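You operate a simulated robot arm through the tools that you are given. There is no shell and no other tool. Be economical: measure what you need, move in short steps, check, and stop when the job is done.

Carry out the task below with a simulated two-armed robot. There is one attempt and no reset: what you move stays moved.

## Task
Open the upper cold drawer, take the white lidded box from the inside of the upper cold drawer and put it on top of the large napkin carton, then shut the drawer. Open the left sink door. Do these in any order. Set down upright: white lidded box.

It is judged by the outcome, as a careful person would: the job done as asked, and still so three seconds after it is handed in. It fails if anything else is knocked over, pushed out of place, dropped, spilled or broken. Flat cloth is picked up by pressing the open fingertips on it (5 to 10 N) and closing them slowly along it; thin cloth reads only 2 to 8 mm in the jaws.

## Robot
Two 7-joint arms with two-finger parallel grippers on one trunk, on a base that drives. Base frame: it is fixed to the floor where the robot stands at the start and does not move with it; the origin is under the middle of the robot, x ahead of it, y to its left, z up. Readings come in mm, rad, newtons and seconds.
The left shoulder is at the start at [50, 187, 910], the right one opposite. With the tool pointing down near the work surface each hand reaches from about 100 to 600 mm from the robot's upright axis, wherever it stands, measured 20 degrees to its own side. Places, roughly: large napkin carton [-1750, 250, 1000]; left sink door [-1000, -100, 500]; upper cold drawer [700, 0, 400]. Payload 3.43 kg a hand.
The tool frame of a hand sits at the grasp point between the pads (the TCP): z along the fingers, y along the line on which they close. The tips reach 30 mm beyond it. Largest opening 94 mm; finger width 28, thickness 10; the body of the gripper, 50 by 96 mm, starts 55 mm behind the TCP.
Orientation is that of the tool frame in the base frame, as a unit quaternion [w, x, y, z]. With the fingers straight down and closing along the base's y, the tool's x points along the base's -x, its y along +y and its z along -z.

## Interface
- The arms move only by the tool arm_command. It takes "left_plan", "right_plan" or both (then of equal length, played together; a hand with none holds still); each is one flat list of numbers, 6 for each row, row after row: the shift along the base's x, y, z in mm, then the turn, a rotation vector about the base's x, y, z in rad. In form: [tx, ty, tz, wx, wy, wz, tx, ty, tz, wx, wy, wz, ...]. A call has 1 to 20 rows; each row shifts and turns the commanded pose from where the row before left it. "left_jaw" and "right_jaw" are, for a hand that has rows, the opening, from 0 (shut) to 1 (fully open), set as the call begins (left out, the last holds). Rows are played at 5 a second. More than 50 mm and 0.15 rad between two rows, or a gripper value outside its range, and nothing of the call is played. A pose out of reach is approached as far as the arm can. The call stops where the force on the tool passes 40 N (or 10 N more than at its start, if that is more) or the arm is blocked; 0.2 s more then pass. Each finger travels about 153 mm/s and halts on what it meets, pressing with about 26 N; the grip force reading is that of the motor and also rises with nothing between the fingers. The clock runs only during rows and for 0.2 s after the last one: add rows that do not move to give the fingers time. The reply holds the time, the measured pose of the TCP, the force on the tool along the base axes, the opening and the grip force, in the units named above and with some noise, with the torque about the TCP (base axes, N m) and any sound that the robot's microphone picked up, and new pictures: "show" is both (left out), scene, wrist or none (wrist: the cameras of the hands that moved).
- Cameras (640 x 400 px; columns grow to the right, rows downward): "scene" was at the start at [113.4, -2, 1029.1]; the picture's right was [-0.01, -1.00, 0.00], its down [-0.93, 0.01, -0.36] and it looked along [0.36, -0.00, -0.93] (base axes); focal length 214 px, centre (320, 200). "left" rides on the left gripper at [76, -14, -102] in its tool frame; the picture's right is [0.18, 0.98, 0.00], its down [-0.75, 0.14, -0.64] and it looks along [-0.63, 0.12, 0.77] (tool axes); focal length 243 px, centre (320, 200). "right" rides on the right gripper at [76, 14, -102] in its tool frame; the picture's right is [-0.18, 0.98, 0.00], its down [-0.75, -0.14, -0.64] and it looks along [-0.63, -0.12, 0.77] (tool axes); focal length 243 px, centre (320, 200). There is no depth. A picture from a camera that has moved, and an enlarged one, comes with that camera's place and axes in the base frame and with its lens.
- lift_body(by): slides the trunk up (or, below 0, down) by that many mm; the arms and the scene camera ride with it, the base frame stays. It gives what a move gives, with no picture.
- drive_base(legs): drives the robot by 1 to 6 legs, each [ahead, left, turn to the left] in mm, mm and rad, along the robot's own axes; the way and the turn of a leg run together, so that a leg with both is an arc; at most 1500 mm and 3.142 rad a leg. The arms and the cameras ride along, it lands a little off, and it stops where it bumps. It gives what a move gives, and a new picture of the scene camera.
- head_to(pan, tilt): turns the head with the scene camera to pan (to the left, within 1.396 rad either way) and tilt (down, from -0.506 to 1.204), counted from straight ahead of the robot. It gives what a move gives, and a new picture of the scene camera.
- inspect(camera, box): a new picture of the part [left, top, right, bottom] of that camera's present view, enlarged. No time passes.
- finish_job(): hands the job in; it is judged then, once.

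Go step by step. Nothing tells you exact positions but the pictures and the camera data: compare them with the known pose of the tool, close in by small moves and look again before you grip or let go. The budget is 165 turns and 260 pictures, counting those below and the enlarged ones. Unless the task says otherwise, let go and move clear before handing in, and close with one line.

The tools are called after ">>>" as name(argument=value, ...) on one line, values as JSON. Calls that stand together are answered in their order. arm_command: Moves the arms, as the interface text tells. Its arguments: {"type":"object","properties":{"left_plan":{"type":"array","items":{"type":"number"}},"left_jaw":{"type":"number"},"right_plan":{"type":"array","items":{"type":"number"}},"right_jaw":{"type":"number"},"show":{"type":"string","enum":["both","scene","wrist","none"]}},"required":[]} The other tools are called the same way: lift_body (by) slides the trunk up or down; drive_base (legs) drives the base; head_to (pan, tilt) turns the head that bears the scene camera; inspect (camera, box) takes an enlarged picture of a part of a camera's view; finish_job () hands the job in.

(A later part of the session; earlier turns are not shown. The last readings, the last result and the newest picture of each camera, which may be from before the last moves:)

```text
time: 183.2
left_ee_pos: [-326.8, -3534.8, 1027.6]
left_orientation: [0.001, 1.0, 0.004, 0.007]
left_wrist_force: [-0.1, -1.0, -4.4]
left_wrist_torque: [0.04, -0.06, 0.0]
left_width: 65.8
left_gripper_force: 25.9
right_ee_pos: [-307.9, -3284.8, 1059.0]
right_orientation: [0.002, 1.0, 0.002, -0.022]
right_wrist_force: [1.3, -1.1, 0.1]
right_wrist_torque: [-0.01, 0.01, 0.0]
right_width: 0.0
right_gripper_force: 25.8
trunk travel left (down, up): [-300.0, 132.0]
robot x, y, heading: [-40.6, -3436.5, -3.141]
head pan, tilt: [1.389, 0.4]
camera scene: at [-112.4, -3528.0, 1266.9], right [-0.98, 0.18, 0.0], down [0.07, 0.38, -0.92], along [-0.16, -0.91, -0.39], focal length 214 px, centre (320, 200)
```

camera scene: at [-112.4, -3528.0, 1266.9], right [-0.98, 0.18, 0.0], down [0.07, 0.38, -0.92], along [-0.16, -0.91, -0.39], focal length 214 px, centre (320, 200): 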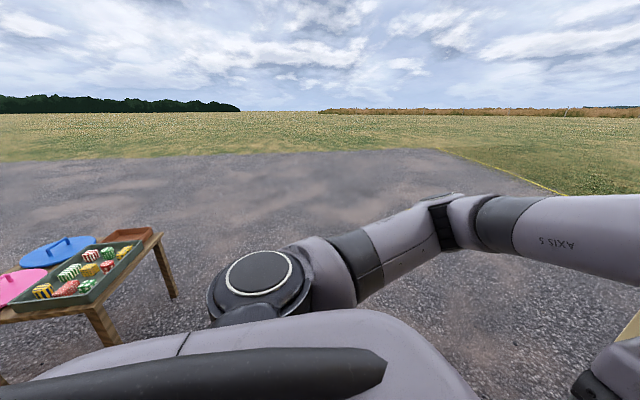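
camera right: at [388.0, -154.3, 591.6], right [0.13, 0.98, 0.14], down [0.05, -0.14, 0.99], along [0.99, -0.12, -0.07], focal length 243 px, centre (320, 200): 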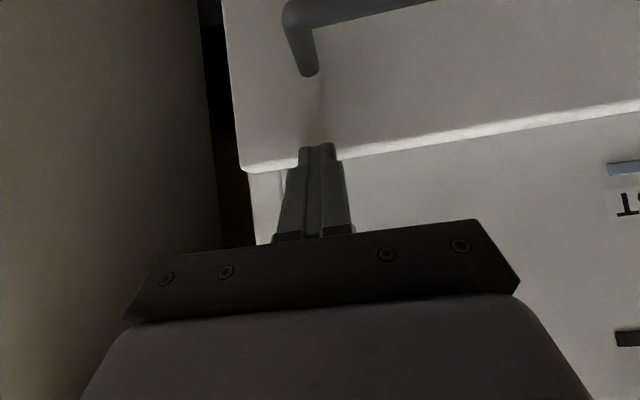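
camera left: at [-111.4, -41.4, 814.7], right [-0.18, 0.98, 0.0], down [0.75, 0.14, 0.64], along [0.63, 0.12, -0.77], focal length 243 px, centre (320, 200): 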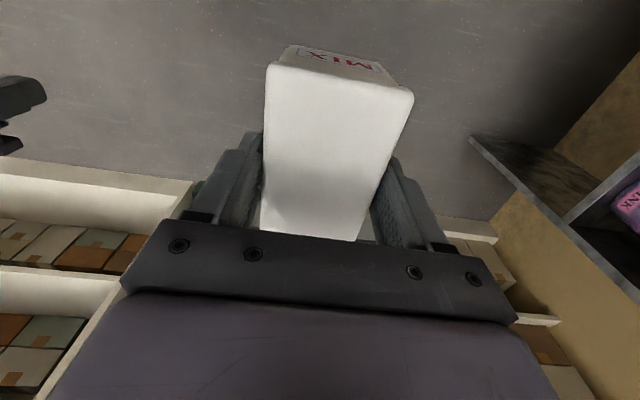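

The sideways exit works. I'll continue out fully and look along the outside.

>>> drive_base(legs=[[0, 800, 0]])

>>> head_to(pan=-0.5, tilt=0.1)

```text
time: 187.5
left_ee_pos: [-319.8, -4333.8, 1028.4]
left_orientation: [0.001, 1.0, 0.008, 0.007]
left_wrist_force: [0.3, 0.3, -3.8]
left_wrist_torque: [0.02, -0.01, 0.02]
left_width: 66.4
left_gripper_force: 26.0
right_ee_pos: [-304.7, -4084.0, 1060.7]
right_orientation: [0.003, 1.0, 0.006, -0.023]
right_wrist_force: [0.3, -0.1, 0.4]
right_wrist_torque: [0.04, 0.05, -0.02]
right_width: 0.2
right_gripper_force: 26.2
trunk travel left (down, up): [-300.0, 132.0]
robot x, y, heading: [-33.9, -4230.8, -3.132]
head pan, tilt: [1.389, 0.4]
camera scene: at [-106.9, -4325.8, 1266.9], right [-0.99, 0.17, 0.0], down [0.07, 0.38, -0.92], along [-0.16, -0.91, -0.39], focal length 214 px, centre (320, 200)
```

scene: 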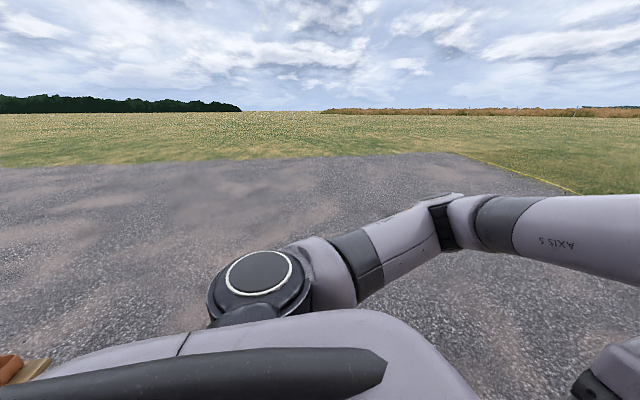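

```text
time: 189.4
left_ee_pos: [-320.0, -4334.4, 1028.3]
left_orientation: [0.001, 1.0, 0.008, 0.007]
left_wrist_force: [0.3, -0.3, -2.9]
left_wrist_torque: [0.0, -0.02, -0.02]
left_width: 66.1
left_gripper_force: 26.2
right_ee_pos: [-304.3, -4083.7, 1059.6]
right_orientation: [0.002, 1.0, 0.006, -0.022]
right_wrist_force: [0.0, 0.1, 0.0]
right_wrist_torque: [0.01, -0.01, -0.02]
right_width: 0.1
right_gripper_force: 25.5
trunk travel left (down, up): [-300.0, 132.0]
robot x, y, heading: [-34.7, -4230.7, -3.132]
head pan, tilt: [-0.499, 0.099]
camera scene: at [-172.3, -4191.1, 1294.9], right [0.47, 0.88, 0.0], down [0.09, -0.05, -0.99], along [-0.88, 0.47, -0.1], focal length 214 px, centre (320, 200)
```

scene: 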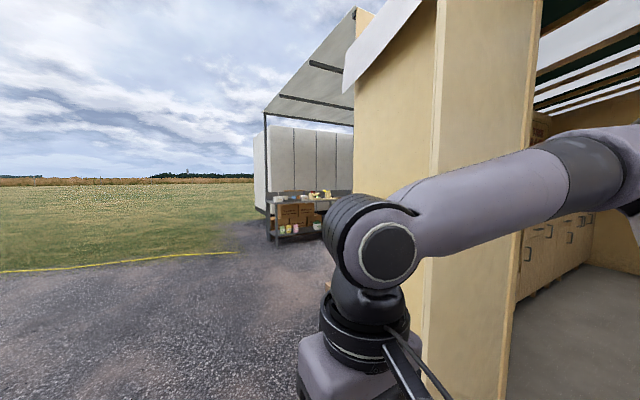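

There's a covered annex behind the truck with counters and boxes — that's where the carton is. I'll drive around.

>>> drive_base(legs=[[1500, 0, -0.009]])

>>> head_to(pan=-1.0, tilt=0.15)

```text
time: 196.9
left_ee_pos: [-1840.6, -4336.0, 1028.2]
left_orientation: [0.001, 1.0, 0.002, 0.007]
left_wrist_force: [-0.5, 0.7, -4.0]
left_wrist_torque: [0.0, 0.0, 0.02]
left_width: 66.2
left_gripper_force: 26.1
right_ee_pos: [-1820.4, -4084.8, 1059.5]
right_orientation: [0.002, 1.0, 0.0, -0.023]
right_wrist_force: [0.8, 0.3, 0.0]
right_wrist_torque: [-0.01, -0.01, -0.01]
right_width: 0.0
right_gripper_force: 25.9
trunk travel left (down, up): [-300.0, 132.0]
robot x, y, heading: [-1549.0, -4237.2, 3.137]
head pan, tilt: [-0.499, 0.099]
camera scene: at [-1690.4, -4194.3, 1294.8], right [0.48, 0.88, 0.0], down [0.09, -0.05, -0.99], along [-0.87, 0.48, -0.1], focal length 214 px, centre (320, 200)
```

scene: 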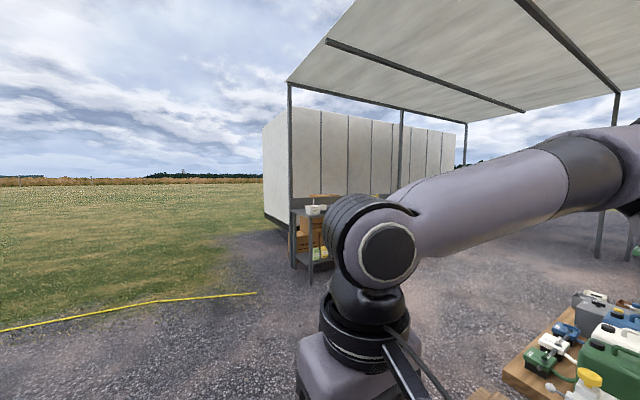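

```text
time: 197.8
left_ee_pos: [-1840.8, -4335.9, 1027.9]
left_orientation: [0.0, 1.0, 0.002, 0.007]
left_wrist_force: [-0.1, 0.1, -3.0]
left_wrist_torque: [0.01, -0.03, 0.02]
left_width: 66.5
left_gripper_force: 25.6
right_ee_pos: [-1819.9, -4086.0, 1059.2]
right_orientation: [0.004, 1.0, 0.0, -0.023]
right_wrist_force: [0.6, -0.8, 0.5]
right_wrist_torque: [0.0, 0.03, 0.0]
right_width: 0.0
right_gripper_force: 26.7
trunk travel left (down, up): [-300.0, 132.0]
robot x, y, heading: [-1550.5, -4236.7, 3.138]
head pan, tilt: [-1.0, 0.15]
camera scene: at [-1659.5, -4160.5, 1290.2], right [0.84, 0.54, 0.0], down [0.08, -0.13, -0.99], along [-0.53, 0.83, -0.15], focal length 214 px, centre (320, 200)
```

scene: 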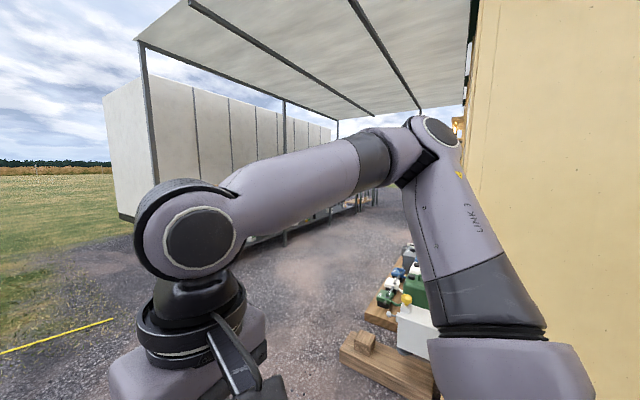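

I'll swing wider to clear the pallets of jerry cans by the wall, then face along the annex.

>>> drive_base(legs=[[1300, 0, 0], [0, 0, -1.571]])

>>> head_to(pan=0, tilt=0.15)

```text
time: 208.2
left_ee_pos: [-2941.1, -3928.6, 1028.4]
left_orientation: [-0.005, -0.7, 0.714, -0.004]
left_wrist_force: [0.5, -0.4, -3.7]
left_wrist_torque: [0.01, 0.0, 0.04]
left_width: 66.2
left_gripper_force: 26.0
right_ee_pos: [-2693.0, -3953.4, 1060.2]
right_orientation: [0.013, -0.699, 0.715, 0.017]
right_wrist_force: [-0.1, 0.5, 0.2]
right_wrist_torque: [0.04, 0.01, 0.0]
right_width: 0.0
right_gripper_force: 25.9
trunk travel left (down, up): [-300.0, 132.0]
robot x, y, heading: [-2850.7, -4220.1, 1.545]
head pan, tilt: [-1.0, 0.15]
camera scene: at [-2770.2, -4115.0, 1290.2], right [0.52, -0.85, 0.0], down [-0.13, -0.08, -0.99], along [0.84, 0.51, -0.15], focal length 214 px, centre (320, 200)
```

scene: 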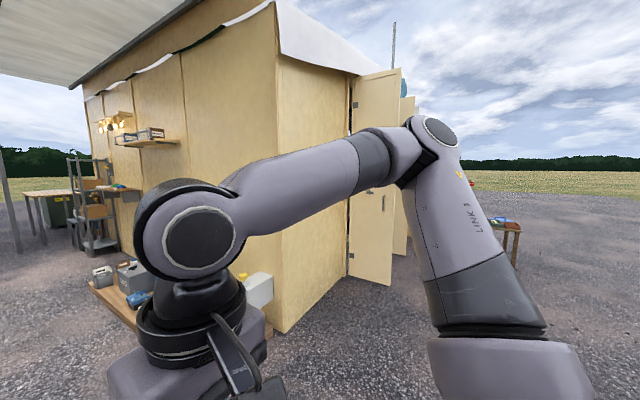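

```text
time: 209.4
left_ee_pos: [-2941.6, -3928.9, 1027.6]
left_orientation: [-0.006, -0.701, 0.713, -0.005]
left_wrist_force: [0.5, 0.1, -4.3]
left_wrist_torque: [-0.03, 0.02, -0.01]
left_width: 66.2
left_gripper_force: 25.9
right_ee_pos: [-2691.7, -3953.1, 1059.8]
right_orientation: [0.014, -0.699, 0.715, 0.019]
right_wrist_force: [0.5, 0.2, 0.0]
right_wrist_torque: [-0.02, -0.01, 0.04]
right_width: 0.0
right_gripper_force: 26.1
trunk travel left (down, up): [-300.0, 132.0]
robot x, y, heading: [-2847.9, -4222.4, 1.548]
head pan, tilt: [0.0, 0.15]
camera scene: at [-2847.2, -4070.4, 1290.2], right [1.0, -0.03, 0.0], down [0.0, -0.15, -0.99], along [0.03, 0.99, -0.15], focal length 214 px, centre (320, 200)
```

scene: 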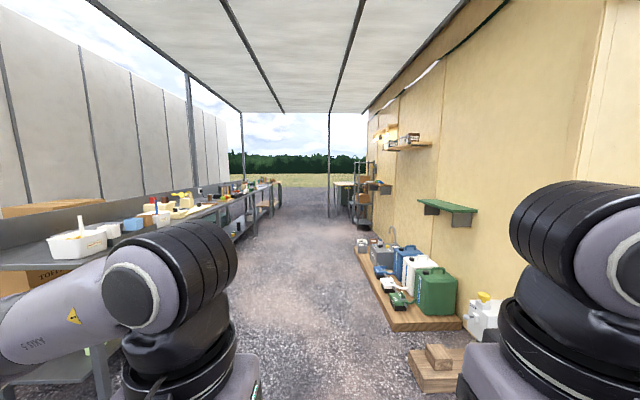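

Outside ledges run along the truck wall. I'll zoom on them.

>>> inspect(camera="scene", box=[320, 110, 480, 230])

>>> inspect(camera="scene", box=[140, 150, 340, 260])

```text
3.33 times, centred on (400, 170) of scene
camera zoom: at [-2847.2, -4070.4, 1290.2], right [1.0, -0.03, 0.0], down [0.0, -0.15, -0.99], along [0.03, 0.99, -0.15], focal length 715 px, centre (53, 300)
```

zoom: 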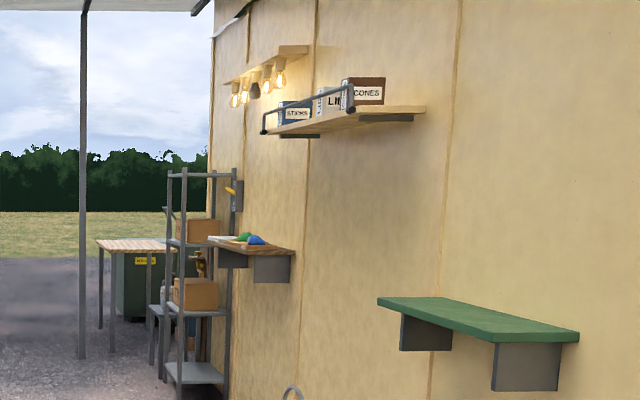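

```text
3.20 times, centred on (240, 205) of scene
camera zoom: at [-2847.2, -4070.4, 1290.2], right [1.0, -0.03, 0.0], down [0.0, -0.15, -0.99], along [0.03, 0.99, -0.15], focal length 686 px, centre (576, 184)
```

zoom: 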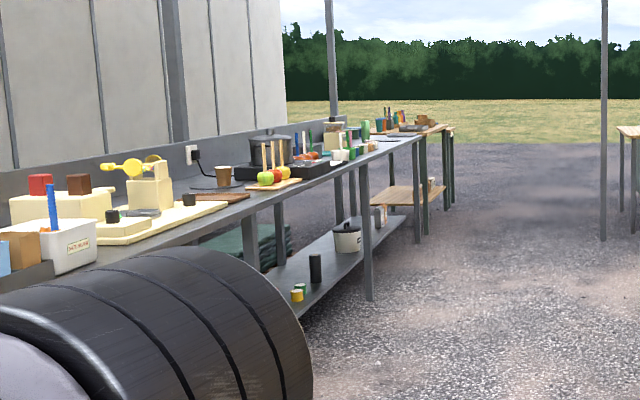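

A metal rack with brown cartons stands at the far end of the wall, matching the stated place. I'll drive along the annex.

>>> drive_base(legs=[[0, 0, 0.023], [1500, 0, 0], [1500, 0, 0], [500, 0, 0]])

>>> head_to(pan=-0.9, tilt=0.3)

```text
time: 226.8
left_ee_pos: [-3003.1, -438.4, 1027.1]
left_orientation: [0.006, 0.716, -0.698, 0.006]
left_wrist_force: [-0.6, 0.1, -3.0]
left_wrist_torque: [-0.03, -0.01, 0.04]
left_width: 66.3
left_gripper_force: 25.5
right_ee_pos: [-2754.1, -450.4, 1059.5]
right_orientation: [-0.013, 0.715, -0.699, -0.018]
right_wrist_force: [0.6, -0.4, 0.0]
right_wrist_torque: [-0.02, 0.0, 0.03]
right_width: 0.0
right_gripper_force: 26.2
trunk travel left (down, up): [-300.0, 132.0]
robot x, y, heading: [-2898.1, -726.1, 1.59]
head pan, tilt: [0.0, 0.15]
camera scene: at [-2902.9, -574.9, 1290.1], right [1.0, 0.02, 0.0], down [0.0, -0.15, -0.99], along [-0.02, 0.99, -0.15], focal length 214 px, centre (320, 200)
```

scene: 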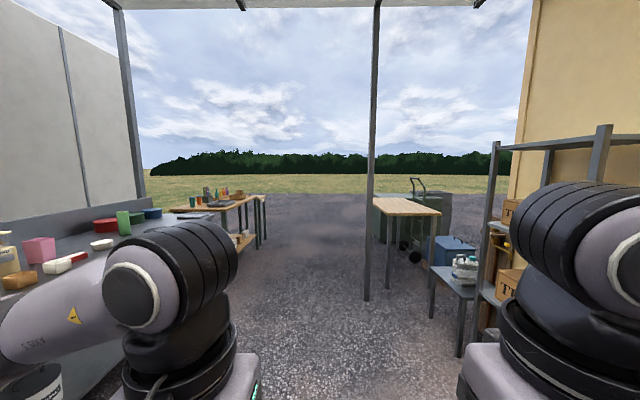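

```text
time: 228.0
left_ee_pos: [-3002.6, -438.6, 1028.0]
left_orientation: [0.006, 0.716, -0.698, 0.005]
left_wrist_force: [0.5, 0.1, -4.6]
left_wrist_torque: [-0.03, -0.01, 0.01]
left_width: 66.2
left_gripper_force: 26.7
right_ee_pos: [-2753.4, -450.5, 1060.3]
right_orientation: [-0.014, 0.715, -0.699, -0.019]
right_wrist_force: [-1.0, 0.4, 0.4]
right_wrist_torque: [0.02, 0.04, 0.05]
right_width: 0.2
right_gripper_force: 25.5
trunk travel left (down, up): [-300.0, 132.0]
robot x, y, heading: [-2895.9, -726.6, 1.596]
head pan, tilt: [-0.901, 0.3]
camera scene: at [-2829.1, -608.4, 1276.2], right [0.64, -0.77, 0.0], down [-0.23, -0.19, -0.96], along [0.74, 0.61, -0.3], focal length 214 px, centre (320, 200)
```

scene: 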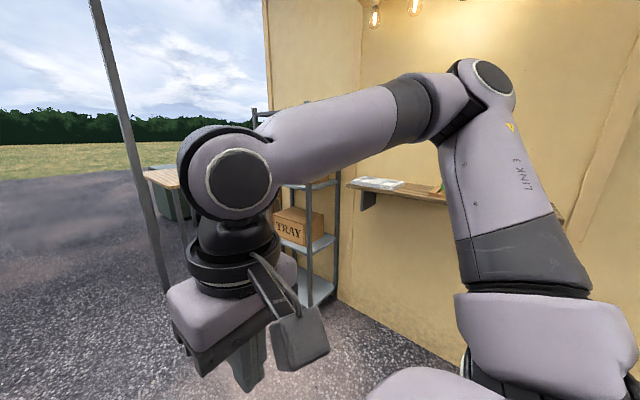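

I'll move level with the rack and turn to face it.

>>> drive_base(legs=[[850, 0, 0], [0, 0, -1.596]])

>>> head_to(pan=0, tilt=0.2)

```text
time: 236.4
left_ee_pos: [-2619.6, 218.4, 1027.6]
left_orientation: [-0.007, 0.009, 1.0, 0.001]
left_wrist_force: [-0.3, -0.5, -4.6]
left_wrist_torque: [0.01, -0.01, 0.03]
left_width: 66.2
left_gripper_force: 26.6
right_ee_pos: [-2645.5, -32.6, 1059.1]
right_orientation: [0.022, 0.011, 1.0, 0.003]
right_wrist_force: [0.4, 0.2, -0.4]
right_wrist_torque: [-0.01, -0.01, 0.02]
right_width: 0.0
right_gripper_force: 26.2
trunk travel left (down, up): [-300.0, 132.0]
robot x, y, heading: [-2912.6, 126.6, -0.023]
head pan, tilt: [-0.901, 0.3]
camera scene: at [-2798.9, 48.8, 1276.2], right [-0.8, -0.6, 0.0], down [-0.18, 0.24, -0.96], along [0.57, -0.76, -0.3], focal length 214 px, centre (320, 200)
```

scene: 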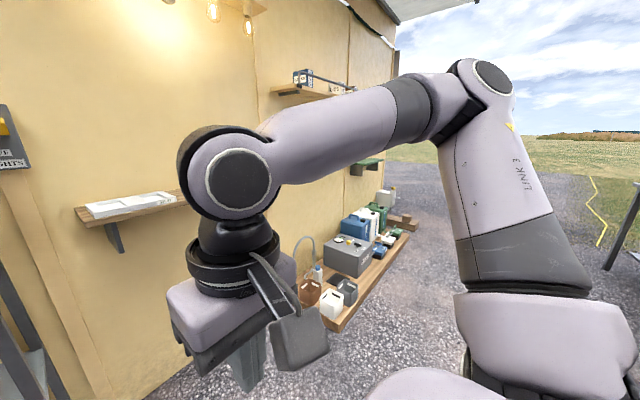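

```text
time: 237.6
left_ee_pos: [-2620.8, 218.5, 1027.6]
left_orientation: [-0.007, 0.009, 1.0, 0.001]
left_wrist_force: [0.2, -0.4, -4.0]
left_wrist_torque: [-0.04, 0.02, -0.01]
left_width: 66.2
left_gripper_force: 26.0
right_ee_pos: [-2644.9, -31.7, 1060.3]
right_orientation: [0.022, 0.012, 1.0, 0.004]
right_wrist_force: [-0.5, 0.6, 1.2]
right_wrist_torque: [-0.01, 0.0, 0.02]
right_width: 0.0
right_gripper_force: 26.4
trunk travel left (down, up): [-300.0, 132.0]
robot x, y, heading: [-2915.0, 127.8, -0.026]
head pan, tilt: [0.0, 0.201]
camera scene: at [-2761.9, 121.1, 1285.5], right [-0.03, -1.0, 0.0], down [-0.2, 0.01, -0.98], along [0.98, -0.03, -0.2], focal length 214 px, centre (320, 200)
```

scene: 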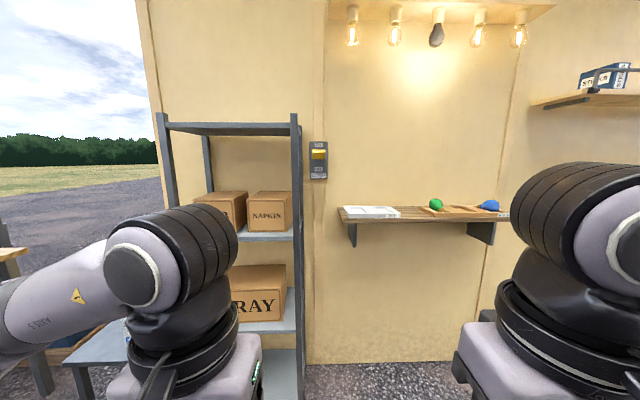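

The rack has NAPKIN cartons on its middle shelf. I'll zoom in to pick the large one.

>>> inspect(camera="scene", box=[140, 100, 340, 260])

```text
2.50 times, centred on (240, 180) of scene
camera zoom: at [-2761.9, 121.1, 1285.5], right [-0.03, -1.0, 0.0], down [-0.2, 0.01, -0.98], along [0.98, -0.03, -0.2], focal length 536 px, centre (520, 250)
```

zoom: 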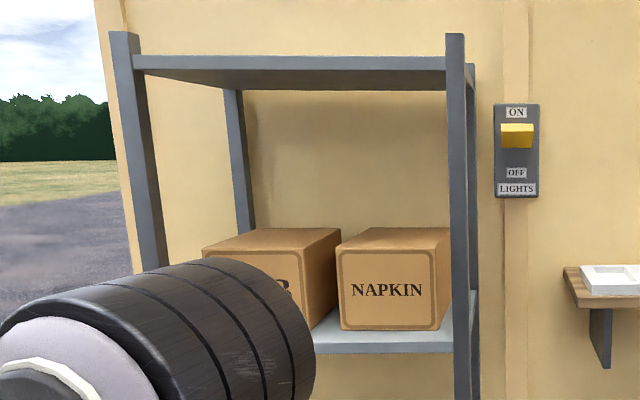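

The NAPKIN carton is on the rack's middle shelf, with a top shelf above it. I'll shift left to view it squarely and measure the headroom.

>>> drive_base(legs=[[0, 330, 0.024]])

>>> inspect(camera="scene", box=[200, 60, 480, 310])

```text
time: 239.8
left_ee_pos: [-2619.1, 556.4, 1027.9]
left_orientation: [-0.008, -0.002, 1.0, 0.001]
left_wrist_force: [0.8, 0.7, -4.3]
left_wrist_torque: [-0.04, 0.0, -0.02]
left_width: 66.2
left_gripper_force: 25.6
right_ee_pos: [-2638.8, 304.9, 1059.7]
right_orientation: [0.024, 0.0, 1.0, 0.002]
right_wrist_force: [1.2, -0.5, -0.1]
right_wrist_torque: [-0.01, 0.01, 0.01]
right_width: 0.0
right_gripper_force: 25.8
trunk travel left (down, up): [-300.0, 132.0]
robot x, y, heading: [-2904.0, 458.0, 0.003]
head pan, tilt: [0.0, 0.201]
camera scene: at [-2757.5, 455.7, 1285.5], right [0.0, -1.0, 0.0], down [-0.2, 0.0, -0.98], along [0.98, 0.0, -0.2], focal length 214 px, centre (320, 200)
```

scene: 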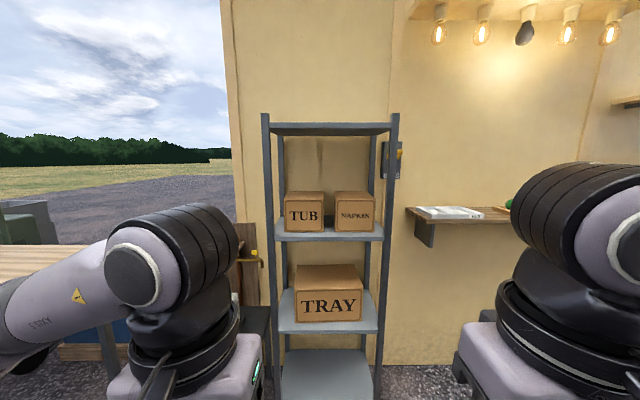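

```text
1.60 times, centred on (340, 185) of scene
camera zoom: at [-2757.5, 455.7, 1285.5], right [0.0, -1.0, 0.0], down [-0.2, 0.0, -0.98], along [0.98, 0.0, -0.2], focal length 343 px, centre (288, 224)
```

zoom: 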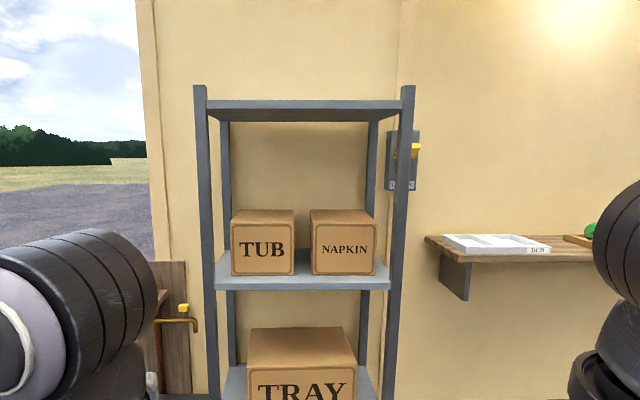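

The NAPKIN carton is at x −1893…−1699, y 231…399, top z≈1114, with ~270 mm of headroom. That is too little for a straight-down hand, so I must regrip with the hand tilted 45°, using a free surface. The wooden table to the left looks empty, so I'll check it.

>>> head_to(pan=0.7, tilt=0.4)

>>> head_to(pan=-0.5, tilt=0.25)

```text
time: 240.8
left_ee_pos: [-2618.8, 555.8, 1027.9]
left_orientation: [-0.007, -0.002, 1.0, 0.002]
left_wrist_force: [0.2, -0.1, -3.7]
left_wrist_torque: [-0.02, 0.02, 0.03]
left_width: 66.4
left_gripper_force: 26.0
right_ee_pos: [-2637.3, 304.8, 1058.2]
right_orientation: [0.023, 0.0, 1.0, 0.004]
right_wrist_force: [0.4, -0.5, -0.8]
right_wrist_torque: [0.01, -0.02, 0.01]
right_width: 0.0
right_gripper_force: 26.0
trunk travel left (down, up): [-300.0, 132.0]
robot x, y, heading: [-2904.3, 459.0, -0.006]
head pan, tilt: [0.7, 0.4]
camera scene: at [-2779.7, 515.0, 1267.0], right [0.64, -0.77, 0.0], down [-0.3, -0.25, -0.92], along [0.71, 0.59, -0.39], focal length 214 px, centre (320, 200)
```

scene: 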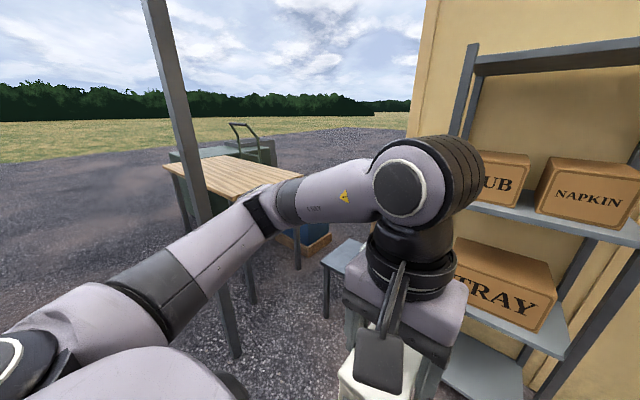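

```text
time: 242.2
left_ee_pos: [-2619.3, 554.9, 1027.2]
left_orientation: [-0.006, -0.002, 1.0, 0.001]
left_wrist_force: [-0.5, -0.2, -3.4]
left_wrist_torque: [0.02, 0.02, 0.0]
left_width: 66.2
left_gripper_force: 25.6
right_ee_pos: [-2637.1, 304.1, 1059.4]
right_orientation: [0.022, 0.0, 1.0, 0.003]
right_wrist_force: [0.0, 0.6, 0.1]
right_wrist_torque: [0.0, 0.01, 0.01]
right_width: 0.1
right_gripper_force: 25.6
trunk travel left (down, up): [-300.0, 132.0]
robot x, y, heading: [-2909.8, 460.1, -0.002]
head pan, tilt: [-0.499, 0.25]
camera scene: at [-2768.7, 410.7, 1280.9], right [-0.48, -0.88, 0.0], down [-0.22, 0.12, -0.97], along [0.85, -0.46, -0.25], focal length 214 px, centre (320, 200)
```

scene: 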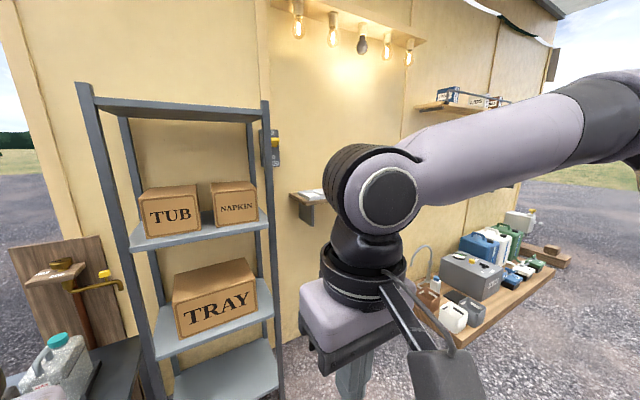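

The planked table at ≈(−2200…, 1650…2800) is empty. I'll slide along to it, keeping clear of the post at (−2494, 1371).

>>> drive_base(legs=[[-130, 0, 0], [0, 1500, 0]])

>>> head_to(pan=0, tilt=0.5)

```text
time: 250.6
left_ee_pos: [-2747.7, 2058.9, 1028.2]
left_orientation: [-0.008, -0.004, 1.0, 0.001]
left_wrist_force: [-0.2, 0.2, -4.5]
left_wrist_torque: [0.01, 0.02, 0.0]
left_width: 66.0
left_gripper_force: 25.8
right_ee_pos: [-2764.0, 1808.5, 1059.5]
right_orientation: [0.023, -0.002, 1.0, 0.004]
right_wrist_force: [-0.4, 0.4, 0.4]
right_wrist_torque: [-0.01, 0.01, 0.0]
right_width: 0.0
right_gripper_force: 25.9
trunk travel left (down, up): [-300.0, 132.0]
robot x, y, heading: [-3034.4, 1959.6, -0.001]
head pan, tilt: [-0.499, 0.25]
camera scene: at [-2896.8, 1913.4, 1280.9], right [-0.48, -0.88, 0.0], down [-0.22, 0.12, -0.97], along [0.85, -0.46, -0.25], focal length 214 px, centre (320, 200)
```

scene: 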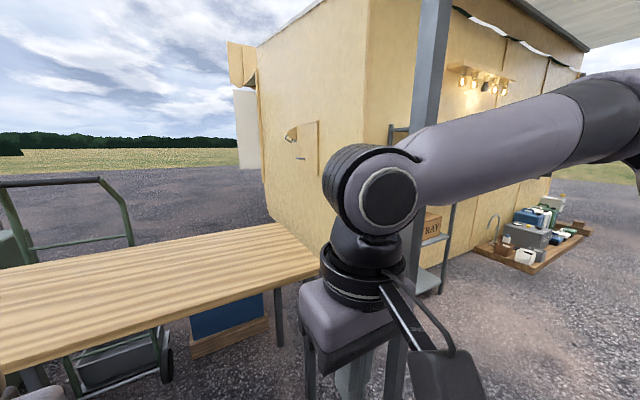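

```text
time: 251.5
left_ee_pos: [-2747.1, 2058.1, 1027.7]
left_orientation: [-0.007, -0.003, 1.0, 0.001]
left_wrist_force: [1.3, 0.5, -3.7]
left_wrist_torque: [-0.01, 0.0, 0.05]
left_width: 66.2
left_gripper_force: 25.7
right_ee_pos: [-2764.4, 1808.4, 1059.9]
right_orientation: [0.022, 0.0, 1.0, 0.004]
right_wrist_force: [-0.9, -0.6, -0.2]
right_wrist_torque: [-0.01, 0.0, 0.02]
right_width: 0.1
right_gripper_force: 26.1
trunk travel left (down, up): [-300.0, 132.0]
robot x, y, heading: [-3036.0, 1960.7, 0.003]
head pan, tilt: [0.0, 0.499]
camera scene: at [-2887.9, 1957.9, 1257.8], right [0.0, -1.0, 0.0], down [-0.48, 0.0, -0.88], along [0.88, 0.0, -0.48], focal length 214 px, centre (320, 200)
```

scene: 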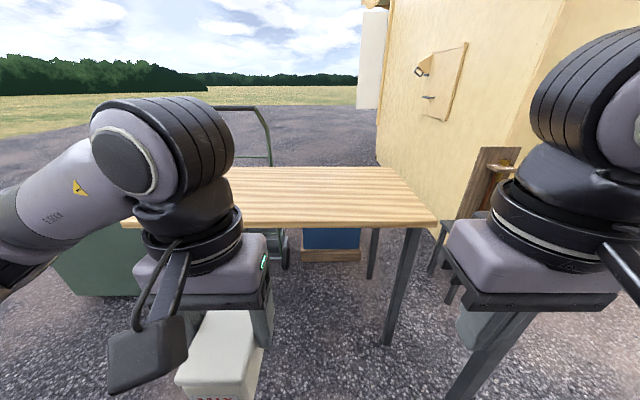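

The table is clear ahead with its front edge at x≈−2255 and top z≈795. I'll approach and place the box near its front edge.

>>> drive_base(legs=[[320, 0, 0]])

>>> arm_command(left_plan=[20, 0, -5, 0, 0, 0, 25, 0, -5, 0, 0, 0, 25, 0, -5, 0, 0, 0, 25, 0, -5, 0, 0, 0, 25, 0, -10, 0, 0, 0, 25, 0, -10, 0, 0, 0, 25, 0, -10, 0, 0, 0, 25, 0, -10, 0, 0, 0, 25, 0, -10, 0, 0, 0, 15, 0, -10, 0, 0, 0])

```text
time: 253.6
left_ee_pos: [-2427.8, 2057.7, 1027.0]
left_orientation: [-0.007, -0.001, 1.0, 0.001]
left_wrist_force: [0.5, 1.2, -4.0]
left_wrist_torque: [0.03, 0.04, -0.03]
left_width: 66.4
left_gripper_force: 25.8
right_ee_pos: [-2447.7, 1806.3, 1059.0]
right_orientation: [0.022, 0.001, 1.0, 0.004]
right_wrist_force: [-0.1, 0.4, 0.1]
right_wrist_torque: [0.01, -0.05, 0.02]
right_width: 0.0
right_gripper_force: 26.6
trunk travel left (down, up): [-300.0, 132.0]
robot x, y, heading: [-2716.6, 1959.6, -0.005]
head pan, tilt: [0.0, 0.499]
camera scene: at [-2569.8, 1956.8, 1257.7], right [0.0, -1.0, 0.0], down [-0.48, 0.0, -0.88], along [0.88, 0.0, -0.48], focal length 214 px, centre (320, 200)
```

scene: 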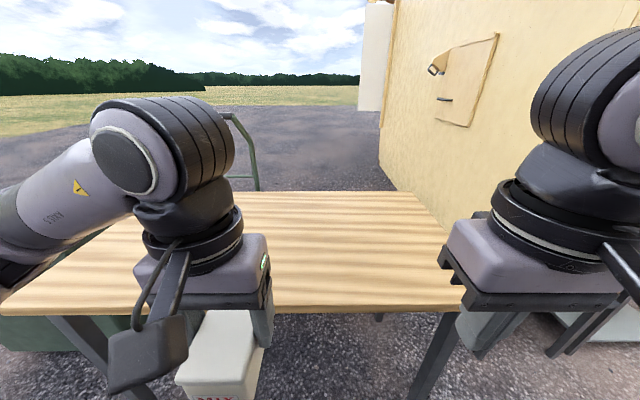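

```text
time: 255.8
left_ee_pos: [-2193.3, 2057.6, 946.2]
left_orientation: [-0.007, 0.0, 1.0, 0.001]
left_wrist_force: [-1.0, 0.1, -4.7]
left_wrist_torque: [0.02, 0.01, -0.02]
left_width: 66.3
left_gripper_force: 26.2
right_ee_pos: [-2448.9, 1805.9, 1059.1]
right_orientation: [0.022, 0.001, 1.0, 0.003]
right_wrist_force: [-0.2, 1.0, 0.3]
right_wrist_torque: [0.03, -0.01, 0.0]
right_width: 0.0
right_gripper_force: 25.4
trunk travel left (down, up): [-300.0, 132.0]
robot x, y, heading: [-2717.2, 1959.5, -0.006]
head pan, tilt: [0.0, 0.499]
camera scene: at [-2570.0, 1956.8, 1257.7], right [0.0, -1.0, 0.0], down [-0.48, 0.0, -0.88], along [0.88, 0.0, -0.48], focal length 214 px, centre (320, 200)
camera left: at [-2267.9, 2042.5, 1049.5], right [-0.18, 0.98, 0.0], down [0.76, 0.14, 0.63], along [0.62, 0.12, -0.78], focal length 243 px, centre (320, 200)
```

scene: 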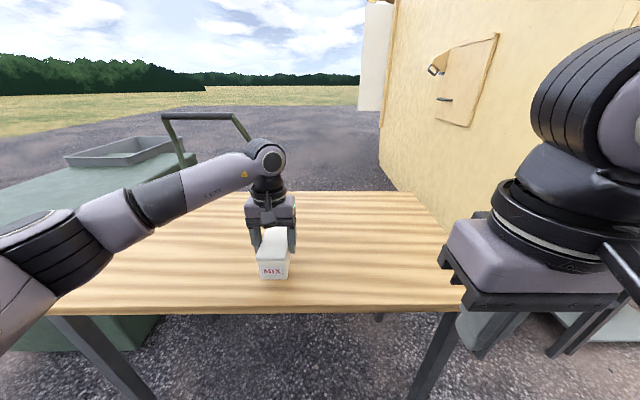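
left: 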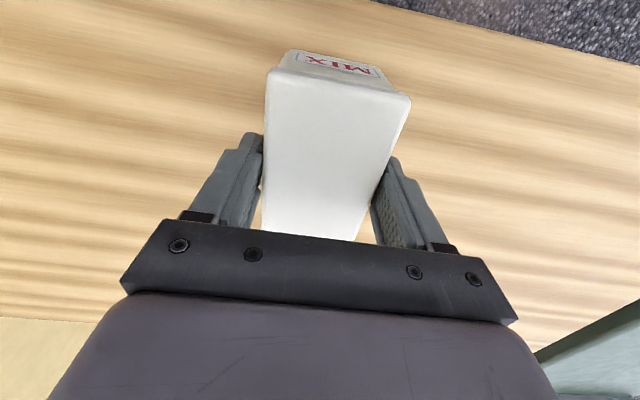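

The box is over the table. I'll lower it to the surface.

>>> arm_command(left_plan=[0, 0, -15, 0, 0, 0, 0, 0, -20, 0, 0, 0, 0, 0, -20, 0, 0, 0, 0, 0, -10, 0, 0, 0, 0, 0, -5, 0, 0, 0], show="scene")

>>> arm_command(left_plan=[0, 0, -4, 0, 0, 0, 0, 0, -4, 0, 0, 0, 0, 0, 0, 0, 0, 0], show="none")

```text
time: 257.0
left_ee_pos: [-2194.1, 2055.4, 879.1]
left_orientation: [-0.004, -0.001, 1.0, -0.001]
left_wrist_force: [0.0, 0.5, 23.1]
left_wrist_torque: [-0.05, -0.25, -0.01]
left_width: 66.3
left_gripper_force: 26.1
right_ee_pos: [-2449.3, 1805.2, 1059.5]
right_orientation: [0.024, 0.002, 1.0, 0.004]
right_wrist_force: [0.8, 0.6, 0.3]
right_wrist_torque: [0.02, -0.01, 0.01]
right_width: 0.0
right_gripper_force: 25.7
trunk travel left (down, up): [-300.0, 132.0]
robot x, y, heading: [-2720.0, 1955.4, 0.0]
head pan, tilt: [0.0, 0.499]
camera scene: at [-2572.3, 1956.4, 1258.1], right [0.0, -1.0, 0.0], down [-0.48, 0.0, -0.88], along [0.88, 0.0, -0.48], focal length 214 px, centre (320, 200)
```

scene: 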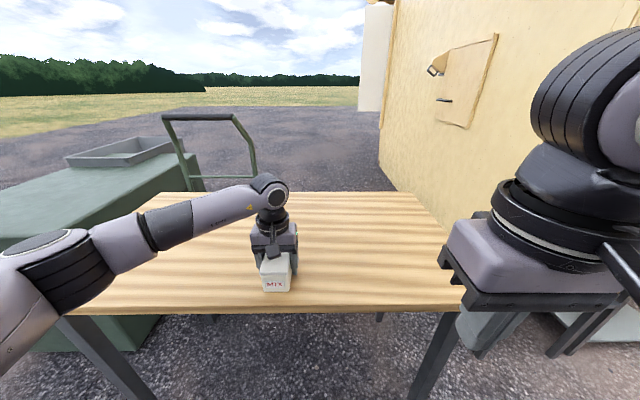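

```text
time: 257.8
left_ee_pos: [-2194.1, 2054.8, 872.1]
left_orientation: [-0.004, -0.002, 1.0, 0.0]
left_wrist_force: [-0.3, -1.1, 24.6]
left_wrist_torque: [-0.02, -0.02, -0.01]
left_width: 66.5
left_gripper_force: 26.6
right_ee_pos: [-2450.8, 1806.7, 1060.8]
right_orientation: [0.024, 0.001, 1.0, 0.004]
right_wrist_force: [-0.2, 0.0, -0.8]
right_wrist_torque: [0.01, 0.02, -0.01]
right_width: 0.2
right_gripper_force: 25.8
trunk travel left (down, up): [-300.0, 132.0]
robot x, y, heading: [-2715.0, 1957.3, -0.007]
head pan, tilt: [0.0, 0.499]
```

The box rests on the table. I'll release, rise and pitch the hand 45° forward.

>>> arm_command(left_plan=[0, 0, 0, 0, 0, 0, 0, 0, 0, 0, 0, 0, 0, 0, 20, 0, 0, 0, 0, 0, 30, 0, 0, 0, 0, 0, 35, 0, 0, 0, 0, 0, 35, 0, 0, 0], left_jaw=1, show="none")

>>> arm_command(left_plan=[-15, 0, 0, 0, -0.131, 0, -15, 0, 0, 0, -0.131, 0, -15, 0, 0, 0, -0.131, 0, -15, 0, 0, 0, -0.131, 0, -15, 0, 0, 0, -0.131, 0, -15, 0, 0, 0, -0.131, 0, 0, 0, 0, 0, 0, 0])

```text
time: 259.2
left_ee_pos: [-2194.0, 2054.3, 991.6]
left_orientation: [-0.008, -0.001, 1.0, 0.001]
left_wrist_force: [-0.5, -0.3, -0.4]
left_wrist_torque: [-0.02, -0.01, 0.0]
left_width: 94.0
left_gripper_force: 0.1
right_ee_pos: [-2448.3, 1806.3, 1059.9]
right_orientation: [0.024, 0.001, 1.0, 0.004]
right_wrist_force: [-0.1, 0.1, -0.5]
right_wrist_torque: [-0.02, -0.03, 0.0]
right_width: 0.0
right_gripper_force: 26.1
trunk travel left (down, up): [-300.0, 132.0]
robot x, y, heading: [-2720.9, 1961.2, -0.001]
head pan, tilt: [0.0, 0.499]
```

```text
time: 260.8
left_ee_pos: [-2284.5, 2055.8, 990.0]
left_orientation: [0.377, -0.001, 0.926, 0.0]
left_wrist_force: [0.3, -0.5, -1.0]
left_wrist_torque: [0.0, 0.0, 0.04]
left_width: 94.0
left_gripper_force: 0.0
right_ee_pos: [-2448.1, 1807.7, 1058.9]
right_orientation: [0.023, 0.001, 1.0, 0.003]
right_wrist_force: [0.1, -0.6, 0.5]
right_wrist_torque: [0.01, -0.02, 0.03]
right_width: 0.2
right_gripper_force: 25.4
trunk travel left (down, up): [-300.0, 132.0]
robot x, y, heading: [-2718.5, 1956.4, -0.006]
head pan, tilt: [0.0, 0.499]
camera scene: at [-2570.4, 1956.8, 1257.8], right [0.0, -1.0, 0.0], down [-0.48, 0.0, -0.88], along [0.88, 0.0, -0.48], focal length 214 px, centre (320, 200)
camera left: at [-2410.1, 2041.8, 1009.5], right [-0.13, 0.98, -0.13], down [0.09, 0.14, 0.99], along [0.99, 0.12, -0.11], focal length 243 px, centre (320, 200)
```

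scene: 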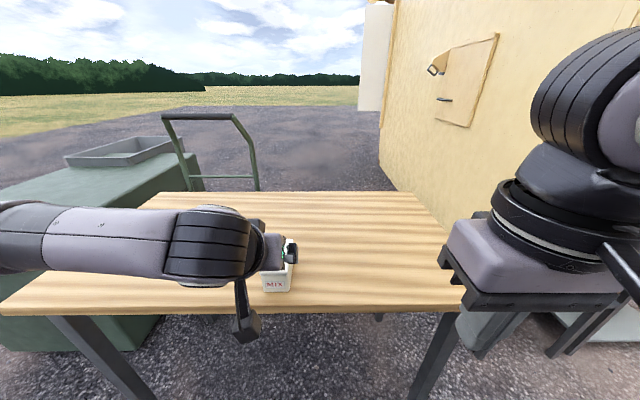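
left: 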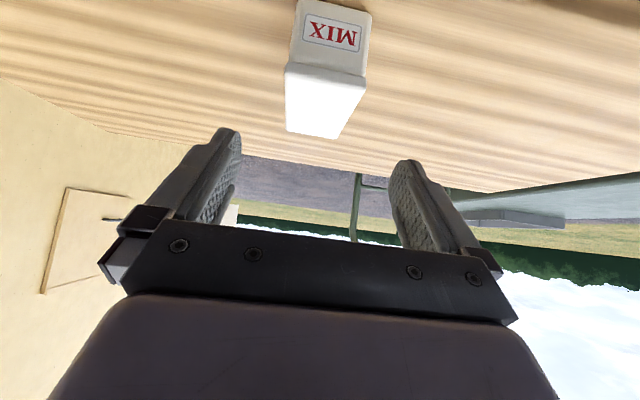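

The box is clearly seen on the table. I'll approach along the tilt in steps.

>>> arm_command(left_plan=[20, 1, -22, 0, 0, 0, 20, 1, -22, 0, 0, 0, 20, 0, -22, 0, 0, 0, 18, 0, -22, 0, 0, 0])

```text
time: 261.8
left_ee_pos: [-2206.8, 2058.7, 901.9]
left_orientation: [0.377, -0.001, 0.926, 0.0]
left_wrist_force: [0.5, 0.0, -0.4]
left_wrist_torque: [-0.03, -0.03, 0.0]
left_width: 94.2
left_gripper_force: 0.1
right_ee_pos: [-2447.6, 1807.5, 1059.4]
right_orientation: [0.022, 0.002, 1.0, 0.003]
right_wrist_force: [-0.1, -0.3, -0.1]
right_wrist_torque: [0.0, -0.02, 0.04]
right_width: 0.0
right_gripper_force: 25.5
trunk travel left (down, up): [-300.0, 132.0]
robot x, y, heading: [-2722.2, 1955.1, -0.003]
head pan, tilt: [0.0, 0.499]
camera scene: at [-2570.2, 1956.8, 1257.8], right [0.0, -1.0, 0.0], down [-0.48, 0.0, -0.88], along [0.88, 0.0, -0.48], focal length 214 px, centre (320, 200)
camera left: at [-2332.0, 2043.8, 921.4], right [-0.13, 0.98, -0.13], down [0.09, 0.14, 0.99], along [0.99, 0.12, -0.11], focal length 243 px, centre (320, 200)
```

scene: 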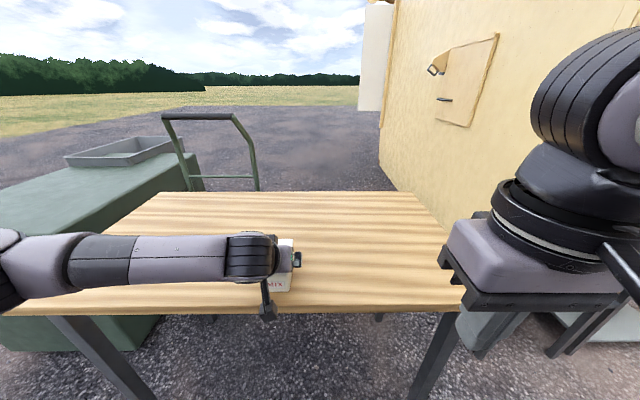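
left: 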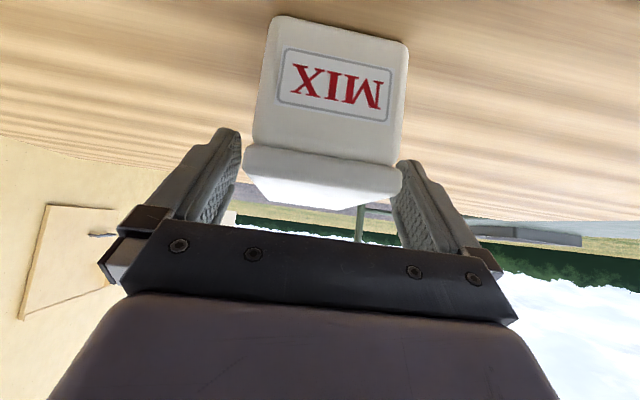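

Next, straight down to mid-height of the box, keeping the palm clear of the lid.

>>> arm_command(left_plan=[2, 0, -12, 0, 0, 0, 0, 0, -12, 0, 0, 0, 0, 0, -10, 0, 0, 0])

```text
time: 262.6
left_ee_pos: [-2203.8, 2059.1, 870.5]
left_orientation: [0.38, -0.001, 0.925, 0.0]
left_wrist_force: [-5.9, 1.7, 15.0]
left_wrist_torque: [0.67, 0.03, 0.19]
left_width: 93.7
left_gripper_force: 0.1
right_ee_pos: [-2449.8, 1805.6, 1059.3]
right_orientation: [0.023, 0.001, 1.0, 0.003]
right_wrist_force: [0.1, -0.7, 0.0]
right_wrist_torque: [0.01, 0.02, -0.01]
right_width: 0.0
right_gripper_force: 25.6
trunk travel left (down, up): [-300.0, 132.0]
robot x, y, heading: [-2717.7, 1959.8, -0.001]
head pan, tilt: [0.0, 0.499]
camera scene: at [-2572.4, 1956.7, 1258.5], right [0.0, -1.0, 0.0], down [-0.48, 0.0, -0.88], along [0.88, 0.0, -0.48], focal length 214 px, centre (320, 200)
camera left: at [-2330.8, 2043.9, 889.7], right [-0.13, 0.98, -0.13], down [0.08, 0.14, 0.99], along [0.99, 0.12, -0.1], focal length 243 px, centre (320, 200)
```

scene: 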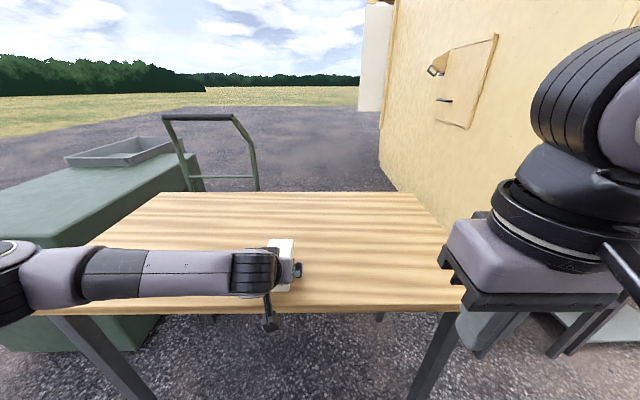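
left: 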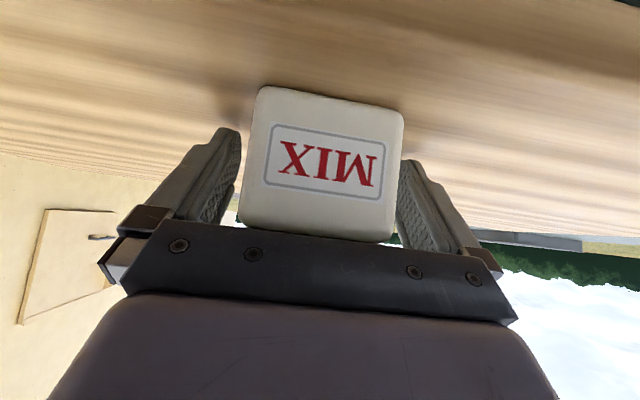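

A fingertip touched the table (z≈839). I'll raise 5 mm and close on the box.

>>> arm_command(left_plan=[0, 0, 6, 0, 0, 0, 0, 0, 0, 0, 0, 0], show="none")

>>> arm_command(left_plan=[0, 0, 0, 0, 0, 0, 0, 0, 0, 0, 0, 0, 0, 0, 0, 0, 0, 0, 0, 0, 0, 0, 0, 0], left_jaw=0, show="wrist")

```text
time: 263.2
left_ee_pos: [-2204.4, 2059.6, 872.5]
left_orientation: [0.376, -0.001, 0.927, 0.0]
left_wrist_force: [-0.6, -0.3, -0.6]
left_wrist_torque: [0.02, 0.0, 0.0]
left_width: 94.1
left_gripper_force: 0.0
right_ee_pos: [-2448.1, 1806.1, 1058.6]
right_orientation: [0.023, 0.001, 1.0, 0.004]
right_wrist_force: [0.6, -1.0, 0.3]
right_wrist_torque: [-0.01, 0.01, 0.01]
right_width: 0.0
right_gripper_force: 26.2
trunk travel left (down, up): [-300.0, 132.0]
robot x, y, heading: [-2716.7, 1959.3, -0.003]
head pan, tilt: [0.0, 0.499]
```

```text
time: 264.2
left_ee_pos: [-2204.7, 2060.2, 873.2]
left_orientation: [0.376, -0.001, 0.927, 0.001]
left_wrist_force: [-0.7, -0.1, 0.3]
left_wrist_torque: [0.05, 0.09, -0.02]
left_width: 66.2
left_gripper_force: 26.1
right_ee_pos: [-2447.6, 1806.9, 1059.6]
right_orientation: [0.024, 0.001, 1.0, 0.003]
right_wrist_force: [0.1, 0.8, 0.1]
right_wrist_torque: [-0.03, -0.02, -0.02]
right_width: 0.2
right_gripper_force: 26.2
trunk travel left (down, up): [-300.0, 132.0]
robot x, y, heading: [-2716.1, 1957.7, -0.004]
head pan, tilt: [0.0, 0.499]
camera left: at [-2330.3, 2043.8, 893.1], right [-0.13, 0.98, -0.13], down [0.09, 0.14, 0.99], along [0.99, 0.12, -0.11], focal length 243 px, centre (320, 200)
```

left: 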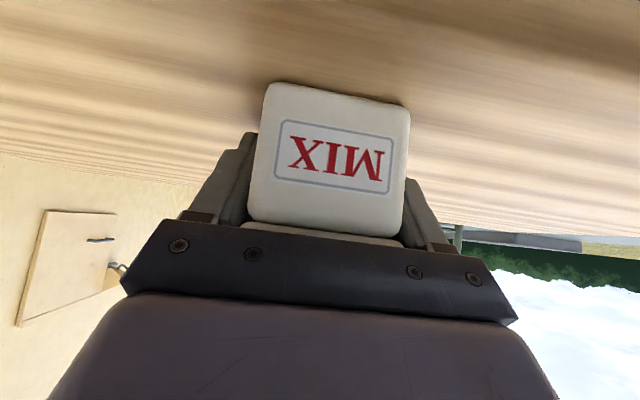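

Held at 66 mm. I'll do a gentle lift test.

>>> arm_command(left_plan=[0, 0, 4, 0, 0, 0, 0, 0, 4, 0, 0, 0, 0, 0, 6, 0, 0, 0, 0, 0, 8, 0, 0, 0, 0, 0, 10, 0, 0, 0, 0, 0, 10, 0, 0, 0, 0, 0, 10, 0, 0, 0, 0, 0, 0, 0, 0, 0])

```text
time: 266.0
left_ee_pos: [-2204.2, 2057.9, 925.0]
left_orientation: [0.376, -0.001, 0.927, 0.0]
left_wrist_force: [0.0, 0.1, -4.8]
left_wrist_torque: [-0.02, 0.09, 0.0]
left_width: 66.4
left_gripper_force: 26.1
right_ee_pos: [-2448.6, 1806.6, 1059.4]
right_orientation: [0.023, 0.001, 1.0, 0.004]
right_wrist_force: [0.4, 0.5, -0.1]
right_wrist_torque: [-0.04, -0.03, -0.01]
right_width: 0.0
right_gripper_force: 25.9
trunk travel left (down, up): [-300.0, 132.0]
robot x, y, heading: [-2716.9, 1961.4, -0.005]
head pan, tilt: [0.0, 0.499]
camera scene: at [-2570.1, 1956.8, 1257.8], right [0.0, -1.0, 0.0], down [-0.48, 0.0, -0.88], along [0.88, 0.0, -0.48], focal length 214 px, centre (320, 200)
camera left: at [-2330.0, 2043.9, 945.2], right [-0.13, 0.98, -0.13], down [0.09, 0.14, 0.99], along [0.99, 0.12, -0.11], focal length 243 px, centre (320, 200)
```

scene: 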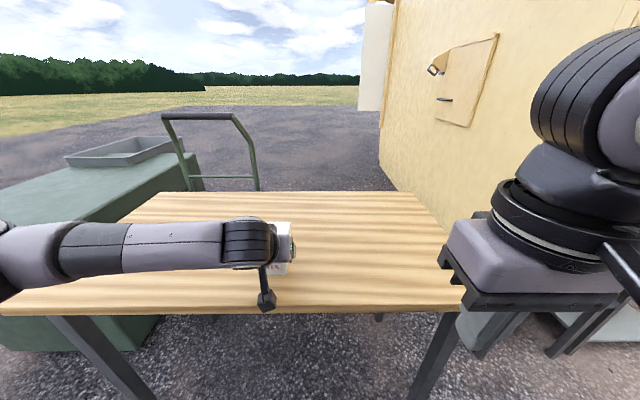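
left: 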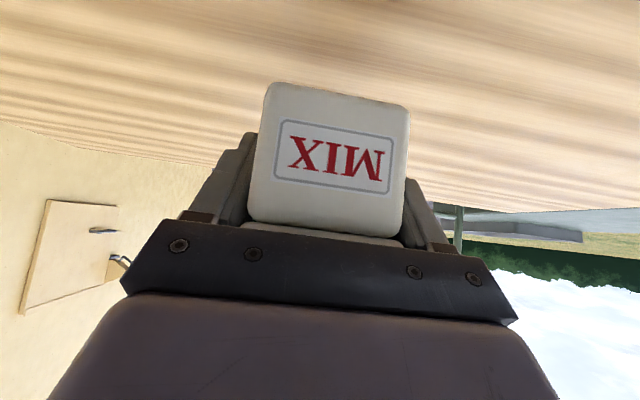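

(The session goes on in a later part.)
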